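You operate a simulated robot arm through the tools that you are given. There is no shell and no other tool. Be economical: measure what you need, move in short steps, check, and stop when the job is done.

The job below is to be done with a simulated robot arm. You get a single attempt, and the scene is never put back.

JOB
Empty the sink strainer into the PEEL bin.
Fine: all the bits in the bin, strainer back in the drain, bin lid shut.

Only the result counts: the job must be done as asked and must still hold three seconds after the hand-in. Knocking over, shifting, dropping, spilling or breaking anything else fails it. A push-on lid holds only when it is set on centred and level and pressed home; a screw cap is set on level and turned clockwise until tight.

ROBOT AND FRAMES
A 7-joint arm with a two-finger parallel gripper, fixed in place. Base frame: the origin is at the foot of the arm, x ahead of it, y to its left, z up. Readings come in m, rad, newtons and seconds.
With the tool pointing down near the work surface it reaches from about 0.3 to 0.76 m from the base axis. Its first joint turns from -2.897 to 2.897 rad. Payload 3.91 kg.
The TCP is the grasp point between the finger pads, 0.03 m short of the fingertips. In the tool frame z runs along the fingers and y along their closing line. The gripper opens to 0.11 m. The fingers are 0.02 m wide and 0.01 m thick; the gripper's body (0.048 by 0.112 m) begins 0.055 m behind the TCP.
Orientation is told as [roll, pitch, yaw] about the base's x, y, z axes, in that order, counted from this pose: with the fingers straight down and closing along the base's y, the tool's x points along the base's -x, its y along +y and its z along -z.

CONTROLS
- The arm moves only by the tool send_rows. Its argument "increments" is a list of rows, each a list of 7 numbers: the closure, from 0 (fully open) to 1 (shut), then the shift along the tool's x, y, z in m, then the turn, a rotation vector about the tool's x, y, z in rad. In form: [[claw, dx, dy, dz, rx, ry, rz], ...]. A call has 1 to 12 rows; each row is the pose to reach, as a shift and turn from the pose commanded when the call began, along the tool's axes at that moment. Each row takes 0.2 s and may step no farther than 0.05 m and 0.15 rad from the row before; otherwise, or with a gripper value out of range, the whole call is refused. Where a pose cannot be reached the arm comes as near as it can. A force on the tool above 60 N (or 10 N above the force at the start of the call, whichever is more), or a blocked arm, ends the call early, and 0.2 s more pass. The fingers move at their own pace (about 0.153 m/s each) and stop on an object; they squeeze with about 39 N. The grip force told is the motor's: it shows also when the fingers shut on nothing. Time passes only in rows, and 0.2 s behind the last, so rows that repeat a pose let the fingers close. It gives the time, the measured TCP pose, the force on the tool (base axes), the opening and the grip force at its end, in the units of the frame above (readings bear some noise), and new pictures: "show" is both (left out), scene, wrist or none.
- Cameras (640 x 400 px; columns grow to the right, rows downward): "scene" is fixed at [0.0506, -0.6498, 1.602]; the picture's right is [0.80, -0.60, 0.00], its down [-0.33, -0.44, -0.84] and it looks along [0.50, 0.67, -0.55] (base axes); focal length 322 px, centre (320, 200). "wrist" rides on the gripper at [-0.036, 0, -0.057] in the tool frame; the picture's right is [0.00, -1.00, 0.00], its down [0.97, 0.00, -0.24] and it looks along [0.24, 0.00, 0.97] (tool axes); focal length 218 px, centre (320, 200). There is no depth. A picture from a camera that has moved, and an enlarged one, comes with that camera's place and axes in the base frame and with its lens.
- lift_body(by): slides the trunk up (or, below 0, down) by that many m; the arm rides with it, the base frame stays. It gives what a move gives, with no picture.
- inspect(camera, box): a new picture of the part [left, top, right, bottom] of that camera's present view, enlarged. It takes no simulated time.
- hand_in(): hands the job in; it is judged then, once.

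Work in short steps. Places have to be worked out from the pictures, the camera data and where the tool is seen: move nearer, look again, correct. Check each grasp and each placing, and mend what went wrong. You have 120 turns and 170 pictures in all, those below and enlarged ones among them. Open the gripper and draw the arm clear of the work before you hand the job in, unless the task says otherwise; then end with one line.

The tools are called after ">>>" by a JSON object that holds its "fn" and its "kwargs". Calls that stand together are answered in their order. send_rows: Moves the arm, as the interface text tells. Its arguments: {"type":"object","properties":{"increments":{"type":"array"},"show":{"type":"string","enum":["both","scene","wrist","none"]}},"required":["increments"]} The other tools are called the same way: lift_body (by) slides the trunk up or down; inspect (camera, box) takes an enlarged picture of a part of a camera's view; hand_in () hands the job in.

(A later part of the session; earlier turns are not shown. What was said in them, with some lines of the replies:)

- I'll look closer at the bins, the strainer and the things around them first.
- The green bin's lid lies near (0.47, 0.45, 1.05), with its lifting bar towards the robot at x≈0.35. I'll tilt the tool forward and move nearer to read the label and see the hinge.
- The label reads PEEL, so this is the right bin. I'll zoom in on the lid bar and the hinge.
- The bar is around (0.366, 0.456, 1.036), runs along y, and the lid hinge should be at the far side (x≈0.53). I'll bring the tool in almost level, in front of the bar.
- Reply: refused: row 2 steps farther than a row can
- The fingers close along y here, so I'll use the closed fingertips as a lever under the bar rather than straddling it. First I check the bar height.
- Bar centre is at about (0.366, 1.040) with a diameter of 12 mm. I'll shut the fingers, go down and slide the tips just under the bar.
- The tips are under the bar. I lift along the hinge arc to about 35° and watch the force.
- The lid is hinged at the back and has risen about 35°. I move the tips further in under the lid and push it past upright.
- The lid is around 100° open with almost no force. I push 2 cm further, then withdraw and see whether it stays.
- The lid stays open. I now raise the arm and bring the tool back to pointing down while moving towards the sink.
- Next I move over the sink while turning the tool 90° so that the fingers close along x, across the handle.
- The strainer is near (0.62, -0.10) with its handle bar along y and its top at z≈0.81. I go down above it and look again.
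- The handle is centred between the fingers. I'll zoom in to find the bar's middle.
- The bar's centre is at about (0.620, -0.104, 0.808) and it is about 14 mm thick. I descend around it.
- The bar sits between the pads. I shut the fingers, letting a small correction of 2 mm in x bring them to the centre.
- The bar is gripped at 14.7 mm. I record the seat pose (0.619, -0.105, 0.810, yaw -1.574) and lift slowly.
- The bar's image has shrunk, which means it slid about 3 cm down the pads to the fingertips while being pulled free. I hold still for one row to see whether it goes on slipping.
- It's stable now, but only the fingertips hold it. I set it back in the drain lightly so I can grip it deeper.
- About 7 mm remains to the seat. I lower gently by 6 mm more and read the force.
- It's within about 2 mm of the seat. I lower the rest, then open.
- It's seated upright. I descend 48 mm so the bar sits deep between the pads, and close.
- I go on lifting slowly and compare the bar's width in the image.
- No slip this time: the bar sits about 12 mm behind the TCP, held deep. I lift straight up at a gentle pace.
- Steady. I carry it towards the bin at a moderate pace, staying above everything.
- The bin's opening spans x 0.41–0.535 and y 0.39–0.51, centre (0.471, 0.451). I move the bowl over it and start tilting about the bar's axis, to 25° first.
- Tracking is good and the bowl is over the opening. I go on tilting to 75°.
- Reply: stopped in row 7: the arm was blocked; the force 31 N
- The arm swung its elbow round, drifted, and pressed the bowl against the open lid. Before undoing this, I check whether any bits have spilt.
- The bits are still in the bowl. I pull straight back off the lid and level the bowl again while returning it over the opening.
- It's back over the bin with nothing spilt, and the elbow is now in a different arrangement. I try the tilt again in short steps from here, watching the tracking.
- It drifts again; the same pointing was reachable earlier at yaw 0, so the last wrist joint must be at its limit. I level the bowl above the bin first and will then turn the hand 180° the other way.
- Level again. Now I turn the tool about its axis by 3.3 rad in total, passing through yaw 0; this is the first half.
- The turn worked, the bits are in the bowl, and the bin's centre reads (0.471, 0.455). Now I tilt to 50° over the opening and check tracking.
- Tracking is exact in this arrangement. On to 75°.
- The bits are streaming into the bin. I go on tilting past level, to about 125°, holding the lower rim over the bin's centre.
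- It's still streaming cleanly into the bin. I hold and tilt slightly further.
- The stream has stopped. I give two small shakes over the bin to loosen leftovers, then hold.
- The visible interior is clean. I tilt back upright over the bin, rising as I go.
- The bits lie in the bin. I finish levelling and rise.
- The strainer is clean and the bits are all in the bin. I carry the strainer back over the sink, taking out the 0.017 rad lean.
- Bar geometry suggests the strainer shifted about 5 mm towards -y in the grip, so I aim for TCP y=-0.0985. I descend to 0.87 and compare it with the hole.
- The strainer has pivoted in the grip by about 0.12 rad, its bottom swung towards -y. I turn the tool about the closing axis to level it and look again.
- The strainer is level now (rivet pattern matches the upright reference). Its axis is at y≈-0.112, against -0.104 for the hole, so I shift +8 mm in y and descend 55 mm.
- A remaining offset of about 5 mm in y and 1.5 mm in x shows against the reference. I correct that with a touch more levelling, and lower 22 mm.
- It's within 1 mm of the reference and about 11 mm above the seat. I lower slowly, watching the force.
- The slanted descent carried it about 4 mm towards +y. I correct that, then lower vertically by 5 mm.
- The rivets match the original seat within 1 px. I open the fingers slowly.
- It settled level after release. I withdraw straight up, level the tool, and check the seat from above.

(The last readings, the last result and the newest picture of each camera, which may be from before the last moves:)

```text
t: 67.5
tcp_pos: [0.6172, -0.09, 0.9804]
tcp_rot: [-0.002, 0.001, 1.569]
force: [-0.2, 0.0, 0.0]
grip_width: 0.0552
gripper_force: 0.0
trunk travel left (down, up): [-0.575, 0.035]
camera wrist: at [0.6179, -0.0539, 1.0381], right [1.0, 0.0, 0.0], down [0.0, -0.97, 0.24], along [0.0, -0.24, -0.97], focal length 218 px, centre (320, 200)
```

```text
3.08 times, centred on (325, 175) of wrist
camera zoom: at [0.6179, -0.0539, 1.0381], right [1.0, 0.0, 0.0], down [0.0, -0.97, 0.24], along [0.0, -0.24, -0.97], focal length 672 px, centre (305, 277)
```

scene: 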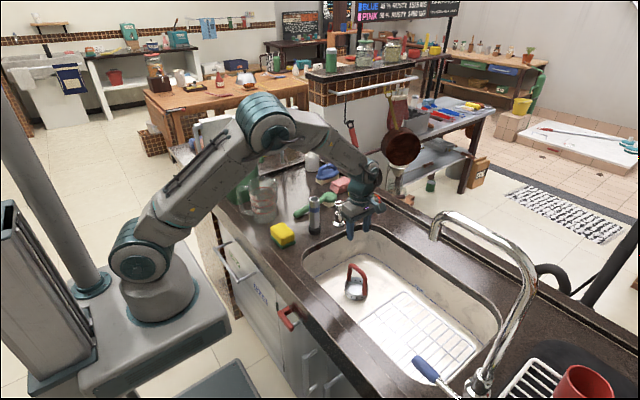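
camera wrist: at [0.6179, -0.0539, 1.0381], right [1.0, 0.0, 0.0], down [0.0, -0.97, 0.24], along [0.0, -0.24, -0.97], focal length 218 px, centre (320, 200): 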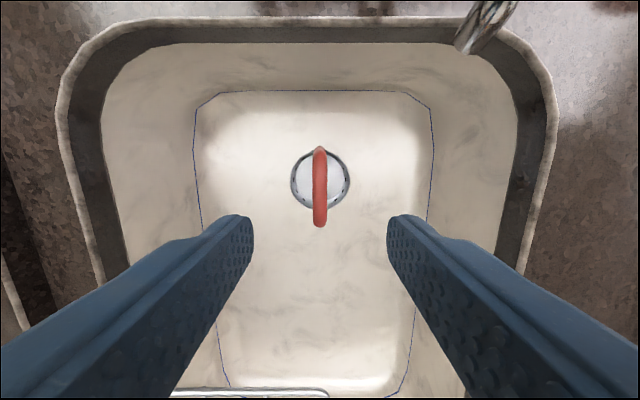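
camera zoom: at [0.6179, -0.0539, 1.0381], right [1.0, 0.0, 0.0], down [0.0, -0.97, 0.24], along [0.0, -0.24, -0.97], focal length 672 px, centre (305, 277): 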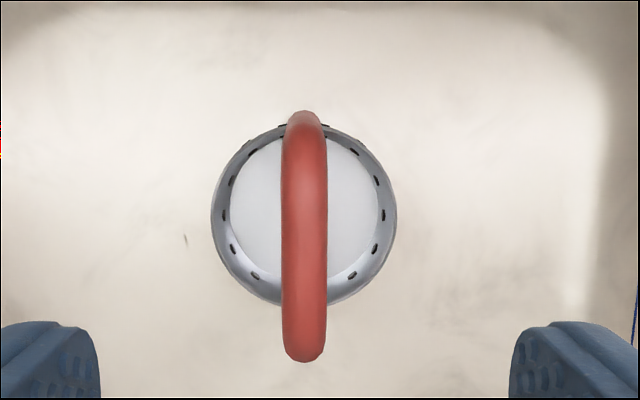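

The strainer sits level and clean in the drain. Now for the lid: I rise and travel back to the bin with the hand at yaw +90° so that the fingers can straddle the lid's bar.

>>> {"fn": "send_rows", "kwargs": {"increments": [[0.5, 0, 0, -0.05, 0, 0, 0], [0.5, 0, 0, -0.1, 0, 0, 0], [0.5, 0, 0, -0.15, 0, 0, 0], [0.5, 0, 0, -0.2, 0, 0, 0], [0.5, 0, 0, -0.25, 0, 0, 0], [0.5, 0, 0, -0.3, 0, 0, 0], [0.5, -0.03, 0.02, -0.33, 0, 0, 0], [0.5, -0.07, 0.04, -0.34, 0, 0, 0], [0.5, -0.11, 0.06, -0.34, 0, 0, 0], [0.5, -0.15, 0.08, -0.34, 0, 0, 0], [0.5, -0.19, 0.1, -0.34, 0, 0, 0], [0.5, -0.235, 0.11, -0.34, 0, 0, 0]], "show": "none"}}

>>> {"fn": "send_rows", "kwargs": {"increments": [[0.6, -0.045, 0.0, 0, 0, 0, 0], [0.6, -0.09, -0.0, 0, 0, 0, 0], [0.6, -0.135, 0.0, 0, 0, 0, 0], [0.6, -0.18, -0.0, 0, 0, 0, 0], [0.6, -0.225, -0.0, 0, 0, 0, 0], [0.6, -0.27, -0.0, 0, 0, 0, 0], [0.6, -0.305, 0.0, 0, 0, 0, 0]]}}

```text
t: 70.1
tcp_pos: [0.5063, 0.1469, 1.3198]
tcp_rot: [-0.004, 0.005, 1.568]
force: [-0.8, 0.7, 0.0]
grip_width: 0.0551
gripper_force: 0.0
trunk travel left (down, up): [-0.575, 0.035]
```

```text
t: 71.7
tcp_pos: [0.4942, 0.4349, 1.3197]
tcp_rot: [-0.003, 0.001, 1.571]
force: [-1.5, 0.5, -0.1]
grip_width: 0.044
gripper_force: 0.1
out of reach, approached as far as the arm can: row 7
trunk travel left (down, up): [-0.575, 0.035]
camera wrist: at [0.4941, 0.471, 1.3769], right [1.0, 0.0, 0.0], down [0.0, -0.97, 0.24], along [0.0, -0.24, -0.97], focal length 218 px, centre (320, 200)
```

scene: 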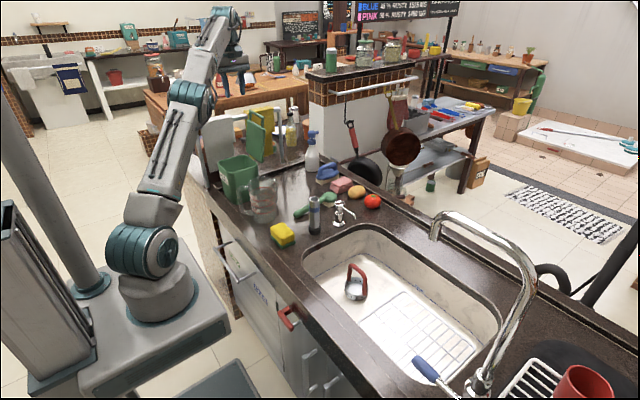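
wrist: 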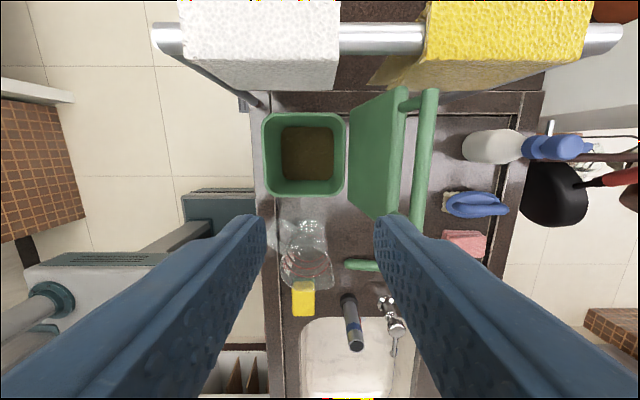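

The arm is at full stretch up here with the tool straight down. I tilt the tool forward about 0.6 rad and come to a point just above the bar, which is at about (0.576, 0.458, 1.204).

>>> {"fn": "send_rows", "kwargs": {"increments": [[0.36, -0.005, 0.0, 0.0, 0.12, 0, 0], [0.36, -0.01, 0.0, 0.01, 0.25, 0, 0], [0.36, -0.015, -0.01, 0.03, 0.38, 0, 0], [0.36, -0.02, -0.02, 0.05, 0.5, 0, 0], [0.36, -0.02, -0.036, 0.073, 0.6, 0, 0]]}}

>>> {"fn": "inspect", "kwargs": {"camera": "scene", "box": [190, 90, 290, 190]}}

```text
t: 72.9
tcp_pos: [0.5316, 0.4566, 1.2411]
tcp_rot: [-0.604, 0.001, 1.569]
force: [0.8, -0.5, 0.5]
grip_width: 0.0704
gripper_force: 0.1
trunk travel left (down, up): [-0.575, 0.035]
camera wrist: at [0.4992, 0.492, 1.2896], right [0.82, 0.0, 0.57], down [-0.14, -0.97, 0.2], along [0.55, -0.24, -0.8], focal length 218 px, centre (320, 200)
```

scene: 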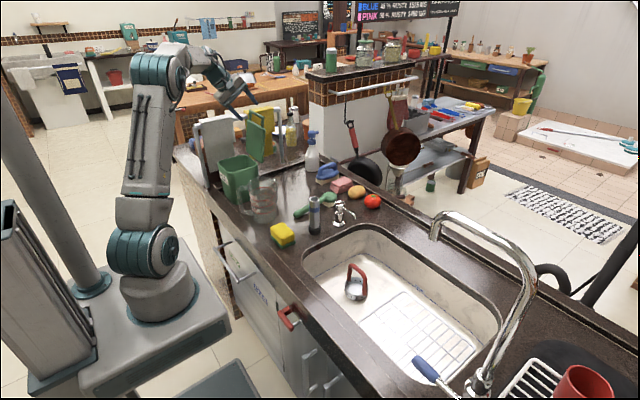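
wrist: 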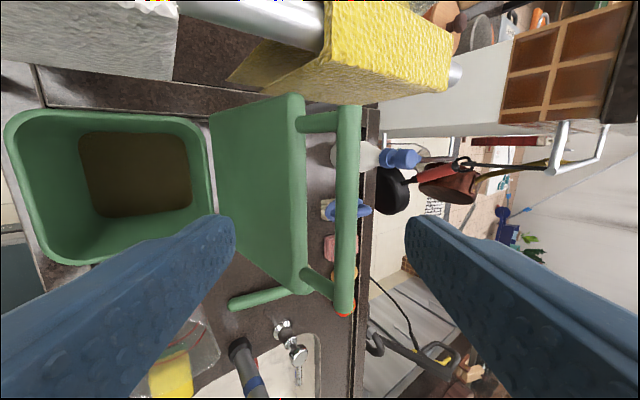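

```text
4.00 times, centred on (240, 140) of scene
camera zoom: at [0.0506, -0.6498, 1.602], right [0.8, -0.6, 0.0], down [-0.33, -0.44, -0.84], along [0.5, 0.67, -0.55], focal length 1287 px, centre (640, 440)
```

zoom: 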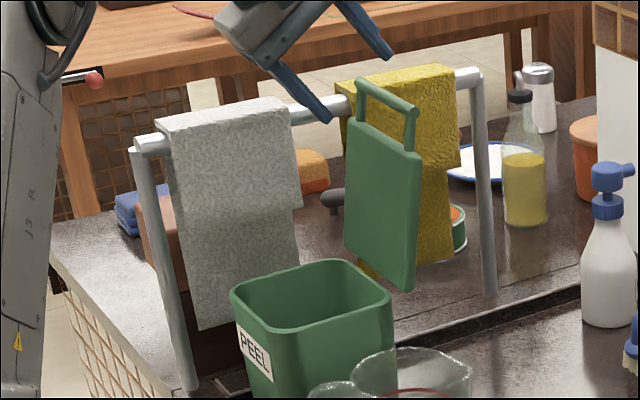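

The bar is between the fingers in view. I advance along the tool axis so that the rear finger passes behind the bar.

>>> {"fn": "send_rows", "kwargs": {"increments": [[0.36, 0, 0, 0.025, 0, 0, 0], [0.36, 0, 0, 0.05, 0, 0, 0]]}}

>>> {"fn": "inspect", "kwargs": {"camera": "scene", "box": [200, 80, 280, 160]}}

```text
t: 73.5
tcp_pos: [0.5608, 0.4553, 1.2015]
tcp_rot: [-0.602, 0.002, 1.571]
force: [-0.4, 1.4, 0.4]
grip_width: 0.0705
gripper_force: 0.2
trunk travel left (down, up): [-0.575, 0.035]
camera wrist: at [0.5289, 0.491, 1.2497], right [0.82, 0.0, 0.57], down [-0.14, -0.97, 0.2], along [0.55, -0.24, -0.8], focal length 218 px, centre (320, 200)
```

scene: 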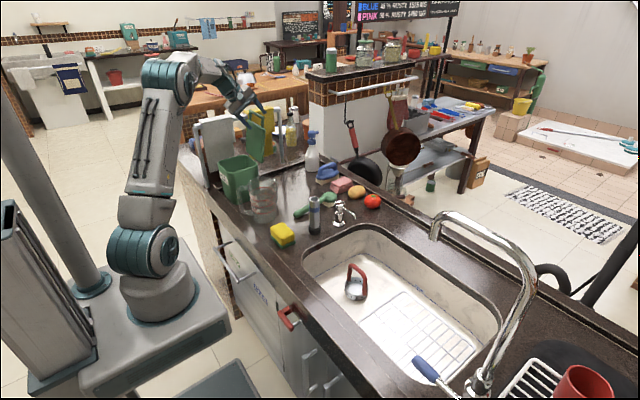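
wrist: 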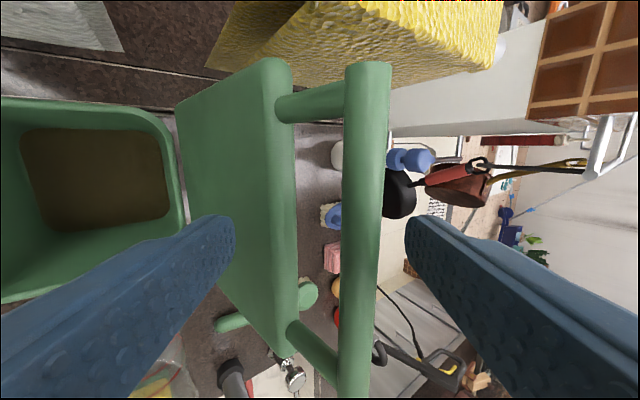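

```text
5.00 times, centred on (240, 120) of scene
camera zoom: at [0.0506, -0.6498, 1.602], right [0.8, -0.6, 0.0], down [-0.33, -0.44, -0.84], along [0.5, 0.67, -0.55], focal length 1609 px, centre (720, 600)
```

zoom: 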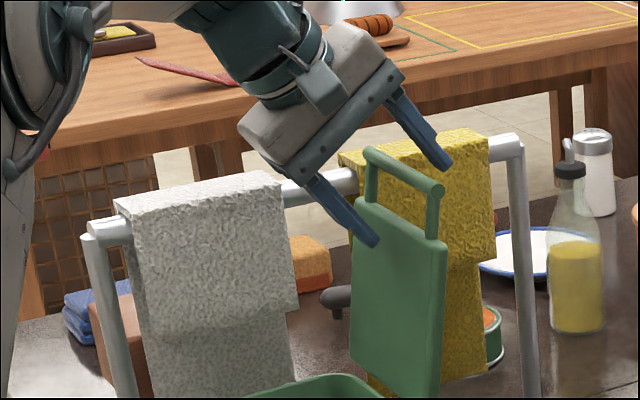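

The rear finger is behind the bar and the front one is in front of the lid. I pull the bar forward along the hinge arc past upright, tilting the tool with it and narrowing the cage.

>>> {"fn": "send_rows", "kwargs": {"increments": [[0.36, 0, 0.0155, -0.004, 0, 0, 0], [0.36, 0, 0.03, -0.017, 0.05, 0, 0], [0.36, 0, 0.047, -0.0305, 0.1, 0, 0], [0.45, 0, 0.064, -0.04, 0.17, 0, 0], [0.5, 0, 0.0806, -0.0487, 0.25, 0, 0]]}}

>>> {"fn": "inspect", "kwargs": {"camera": "scene", "box": [190, 80, 290, 180]}}

```text
t: 74.7
tcp_pos: [0.4662, 0.4545, 1.1969]
tcp_rot: [-0.854, 0.002, 1.57]
force: [-0.3, 0.5, 0.2]
grip_width: 0.0552
gripper_force: 0.0
trunk travel left (down, up): [-0.575, 0.035]
camera wrist: at [0.4232, 0.4885, 1.2348], right [0.66, 0.0, 0.75], down [-0.18, -0.97, 0.16], along [0.73, -0.24, -0.64], focal length 218 px, centre (320, 200)
```

scene: 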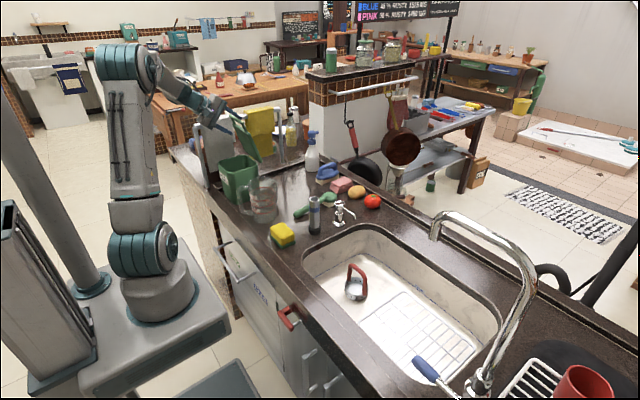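
wrist: 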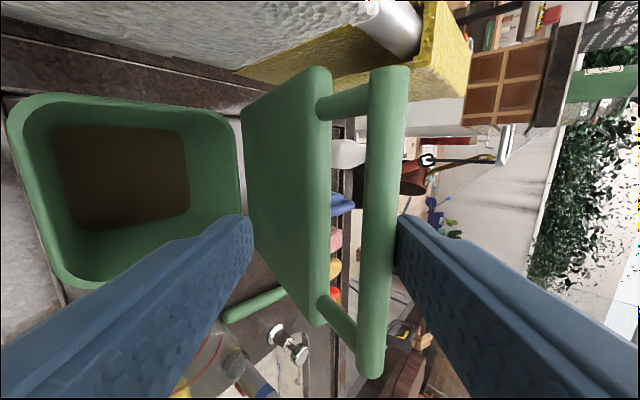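

```text
4.00 times, centred on (240, 130) of scene
camera zoom: at [0.0506, -0.6498, 1.602], right [0.8, -0.6, 0.0], down [-0.33, -0.44, -0.84], along [0.5, 0.67, -0.55], focal length 1287 px, centre (640, 480)
```

zoom: 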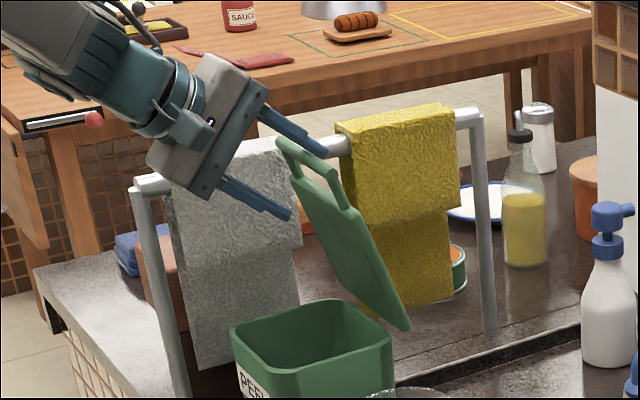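

The lid follows the rear finger under control. I continue down the arc to about 30°.

>>> {"fn": "send_rows", "kwargs": {"increments": [[0.5, 0, 0.0206, -0.0075, 0.1, 0, 0], [0.5, 0, 0.0416, -0.0142, 0.2, 0, 0], [0.5, 0, 0.0637, -0.0168, 0.275, 0, 0], [0.5, 0, 0.0858, -0.0193, 0.35, 0, 0], [0.5, 0, 0.1077, -0.0165, 0.425, 0, 0], [0.5, 0, 0.1295, -0.0131, 0.5, 0, 0]]}}

>>> {"fn": "inspect", "kwargs": {"camera": "scene", "box": [190, 80, 290, 180]}}

```text
t: 76.1
tcp_pos: [0.3721, 0.4578, 1.1081]
tcp_rot: [-1.352, 0.001, 1.57]
force: [-0.3, -0.5, 0.0]
grip_width: 0.0549
gripper_force: 0.1
trunk travel left (down, up): [-0.575, 0.035]
camera wrist: at [0.3164, 0.493, 1.12], right [0.22, 0.0, 0.98], down [-0.24, -0.97, 0.05], along [0.95, -0.24, -0.21], focal length 218 px, centre (320, 200)
```

scene: 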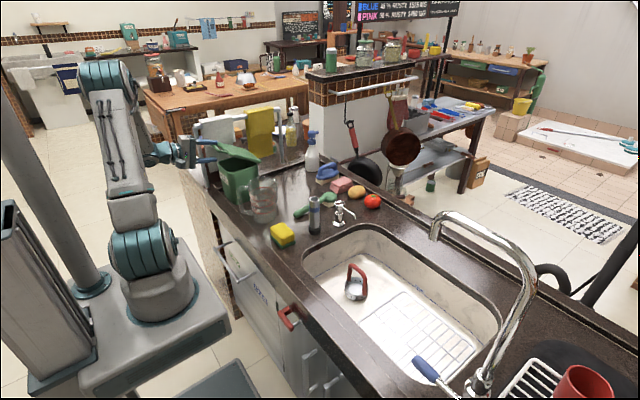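
wrist: 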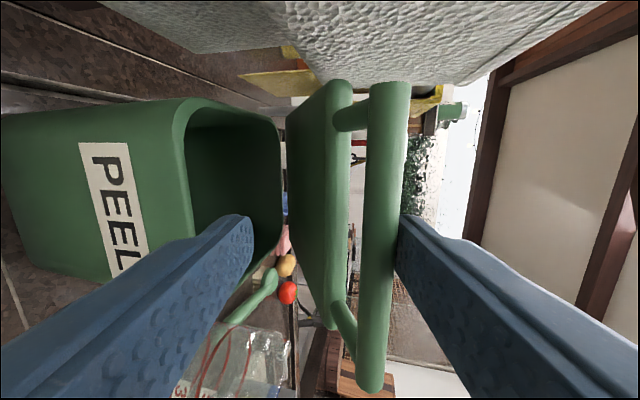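

```text
4.00 times, centred on (240, 130) of scene
camera zoom: at [0.0506, -0.6498, 1.602], right [0.8, -0.6, 0.0], down [-0.33, -0.44, -0.84], along [0.5, 0.67, -0.55], focal length 1287 px, centre (640, 480)
```

zoom: 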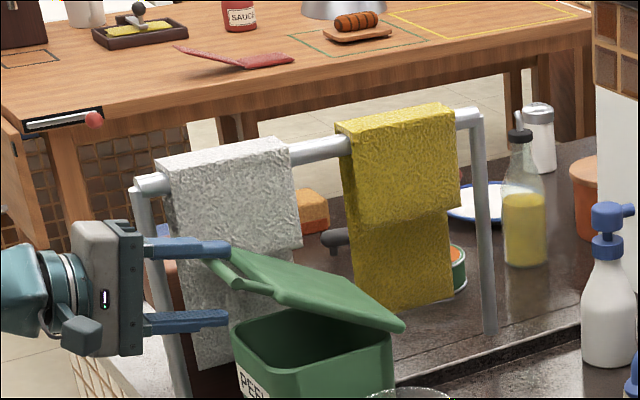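

The lid is at about 30° and follows well. I bring it the rest of the way down with the upper finger on the bar.

>>> {"fn": "send_rows", "kwargs": {"increments": [[0.5, 0, 0.0225, -0.0025, 0.05, 0, 0], [0.5, 0, 0.0451, -0.0049, 0.1, 0, 0], [0.5, 0, 0.063, -0.0035, 0.125, 0, 0], [0.5, 0, 0.0808, -0.002, 0.15, 0, 0], [0.5, 0, 0.087, -0.001, 0.15, 0, 0], [0.5, 0, 0.0928, -0.0004, 0.15, 0, 0]]}}

>>> {"fn": "inspect", "kwargs": {"camera": "scene", "box": [190, 100, 290, 200]}}

```text
t: 77.5
tcp_pos: [0.3526, 0.4559, 1.0177]
tcp_rot: [-1.503, 0.002, 1.57]
force: [0.2, 1.0, 0.5]
grip_width: 0.0559
gripper_force: 0.7
trunk travel left (down, up): [-0.575, 0.035]
camera wrist: at [0.2951, 0.4905, 1.0226], right [0.07, 0.0, 1.0], down [-0.24, -0.97, 0.02], along [0.97, -0.24, -0.07], focal length 218 px, centre (320, 200)
```

scene: 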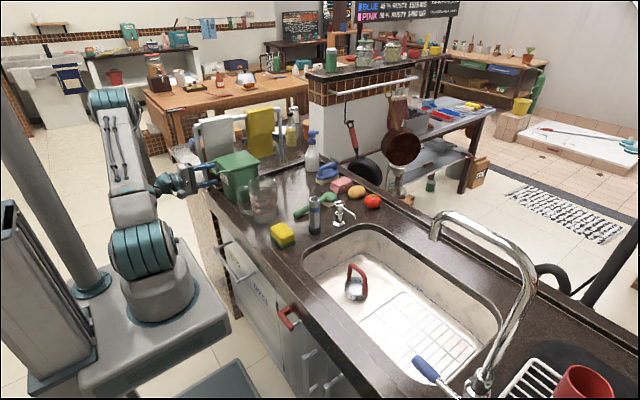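
wrist: 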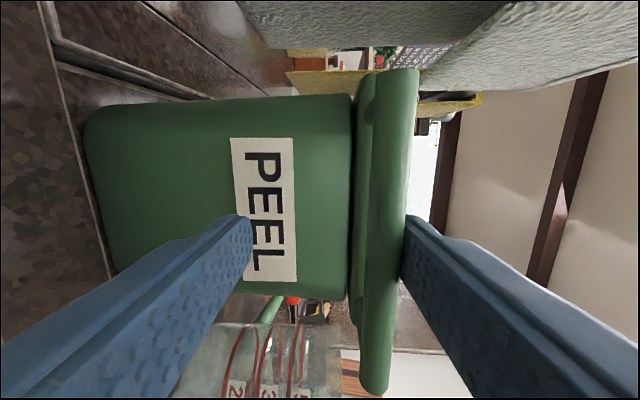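

```text
4.00 times, centred on (240, 150) of scene
camera zoom: at [0.0506, -0.6498, 1.602], right [0.8, -0.6, 0.0], down [-0.33, -0.44, -0.84], along [0.5, 0.67, -0.55], focal length 1287 px, centre (640, 400)
```

zoom: 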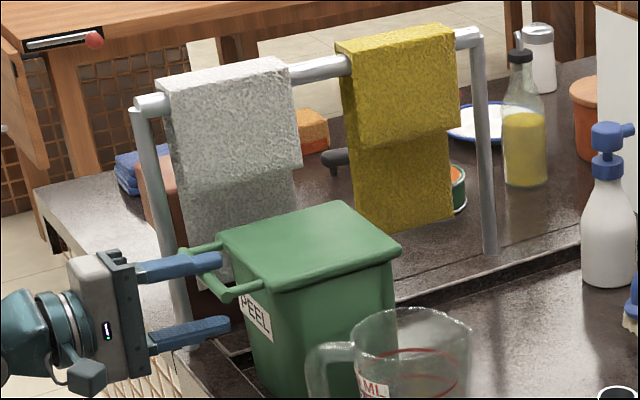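

The lid is down. I press 3 mm more to make sure it's fully shut, then withdraw straight back.

>>> {"fn": "send_rows", "kwargs": {"increments": [[0.5, 0, 0.003, 0, 0, 0, 0], [0.5, 0, 0.003, 0, 0, 0, 0], [0.5, 0, -0.004, 0, 0, 0, 0], [0.5, 0, -0.004, -0.03, 0, 0, 0], [0.5, 0, -0.004, -0.07, 0, 0, 0], [0.5, 0, -0.02, -0.11, 0, 0, 0], [0.5, 0, -0.06, -0.12, 0, 0, 0]]}}

>>> {"fn": "inspect", "kwargs": {"camera": "scene", "box": [190, 100, 290, 200]}}

```text
t: 79.1
tcp_pos: [0.2368, 0.4552, 1.0859]
tcp_rot: [-1.505, 0.005, 1.569]
force: [0.6, -0.6, -0.7]
grip_width: 0.055
gripper_force: 0.1
trunk travel left (down, up): [-0.575, 0.035]
camera wrist: at [0.1796, 0.4897, 1.0905], right [0.07, 0.0, 1.0], down [-0.24, -0.97, 0.02], along [0.97, -0.24, -0.07], focal length 218 px, centre (320, 200)
```

scene: 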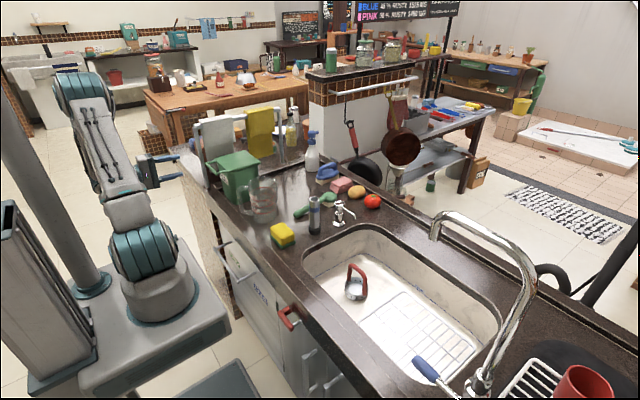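
wrist: 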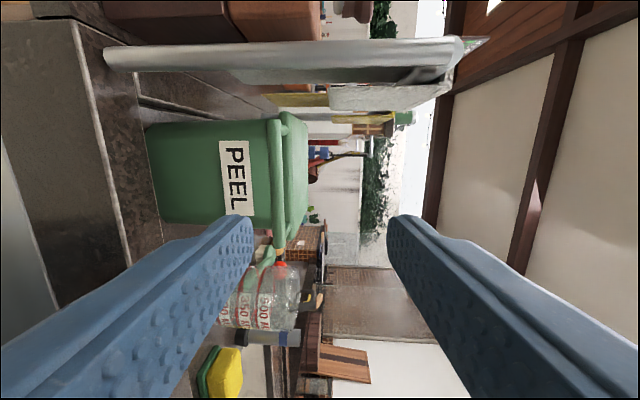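

```text
4.00 times, centred on (240, 150) of scene
camera zoom: at [0.0506, -0.6498, 1.602], right [0.8, -0.6, 0.0], down [-0.33, -0.44, -0.84], along [0.5, 0.67, -0.55], focal length 1287 px, centre (640, 400)
```

zoom: 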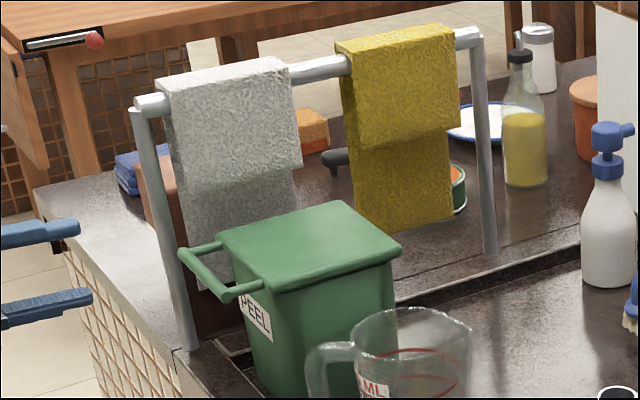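

The lid is shut and the bin stands where it was. A last check of the counter and the sink for stray bits, and of the strainer's seat.

>>> {"fn": "inspect", "kwargs": {"camera": "scene", "box": [200, 150, 340, 250]}}

>>> {"fn": "inspect", "kwargs": {"camera": "scene", "box": [300, 230, 420, 330]}}

```text
4.00 times, centred on (270, 200) of scene
camera zoom: at [0.0506, -0.6498, 1.602], right [0.8, -0.6, 0.0], down [-0.33, -0.44, -0.84], along [0.5, 0.67, -0.55], focal length 1287 px, centre (520, 200)
```

zoom: 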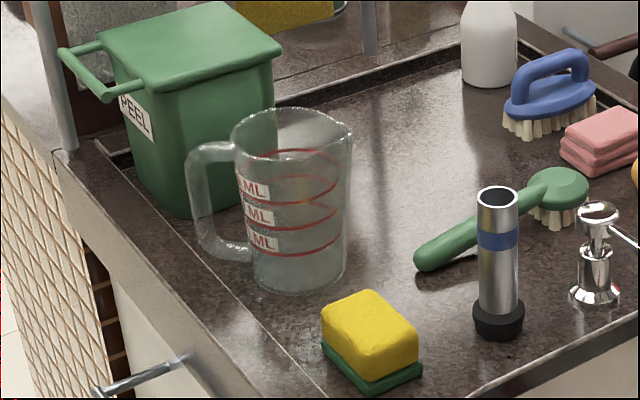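

```text
4.00 times, centred on (360, 280) of scene
camera zoom: at [0.0506, -0.6498, 1.602], right [0.8, -0.6, 0.0], down [-0.33, -0.44, -0.84], along [0.5, 0.67, -0.55], focal length 1287 px, centre (160, -120)
```

zoom: 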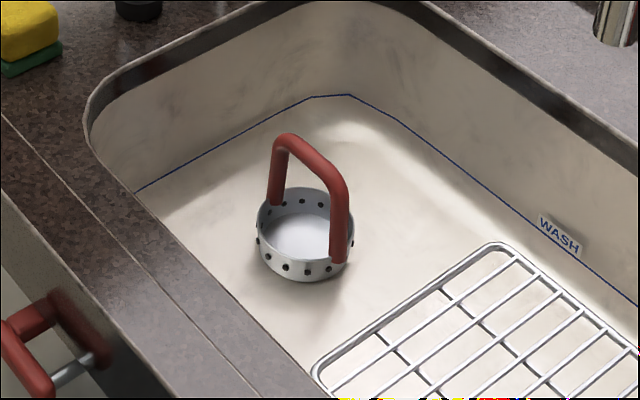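

Everything is in place: the strainer is seated and empty, the counter and sink are clean, the lid is shut and the arm is clear with the gripper open. I hand the job in.

>>> {"fn": "hand_in", "kwargs": {}}

```text
The job is handed in.
```

I emptied the strainer into the PEEL bin, put it back in the drain and shut the bin lid; I saw no spilt bits on the counter or in the sink.
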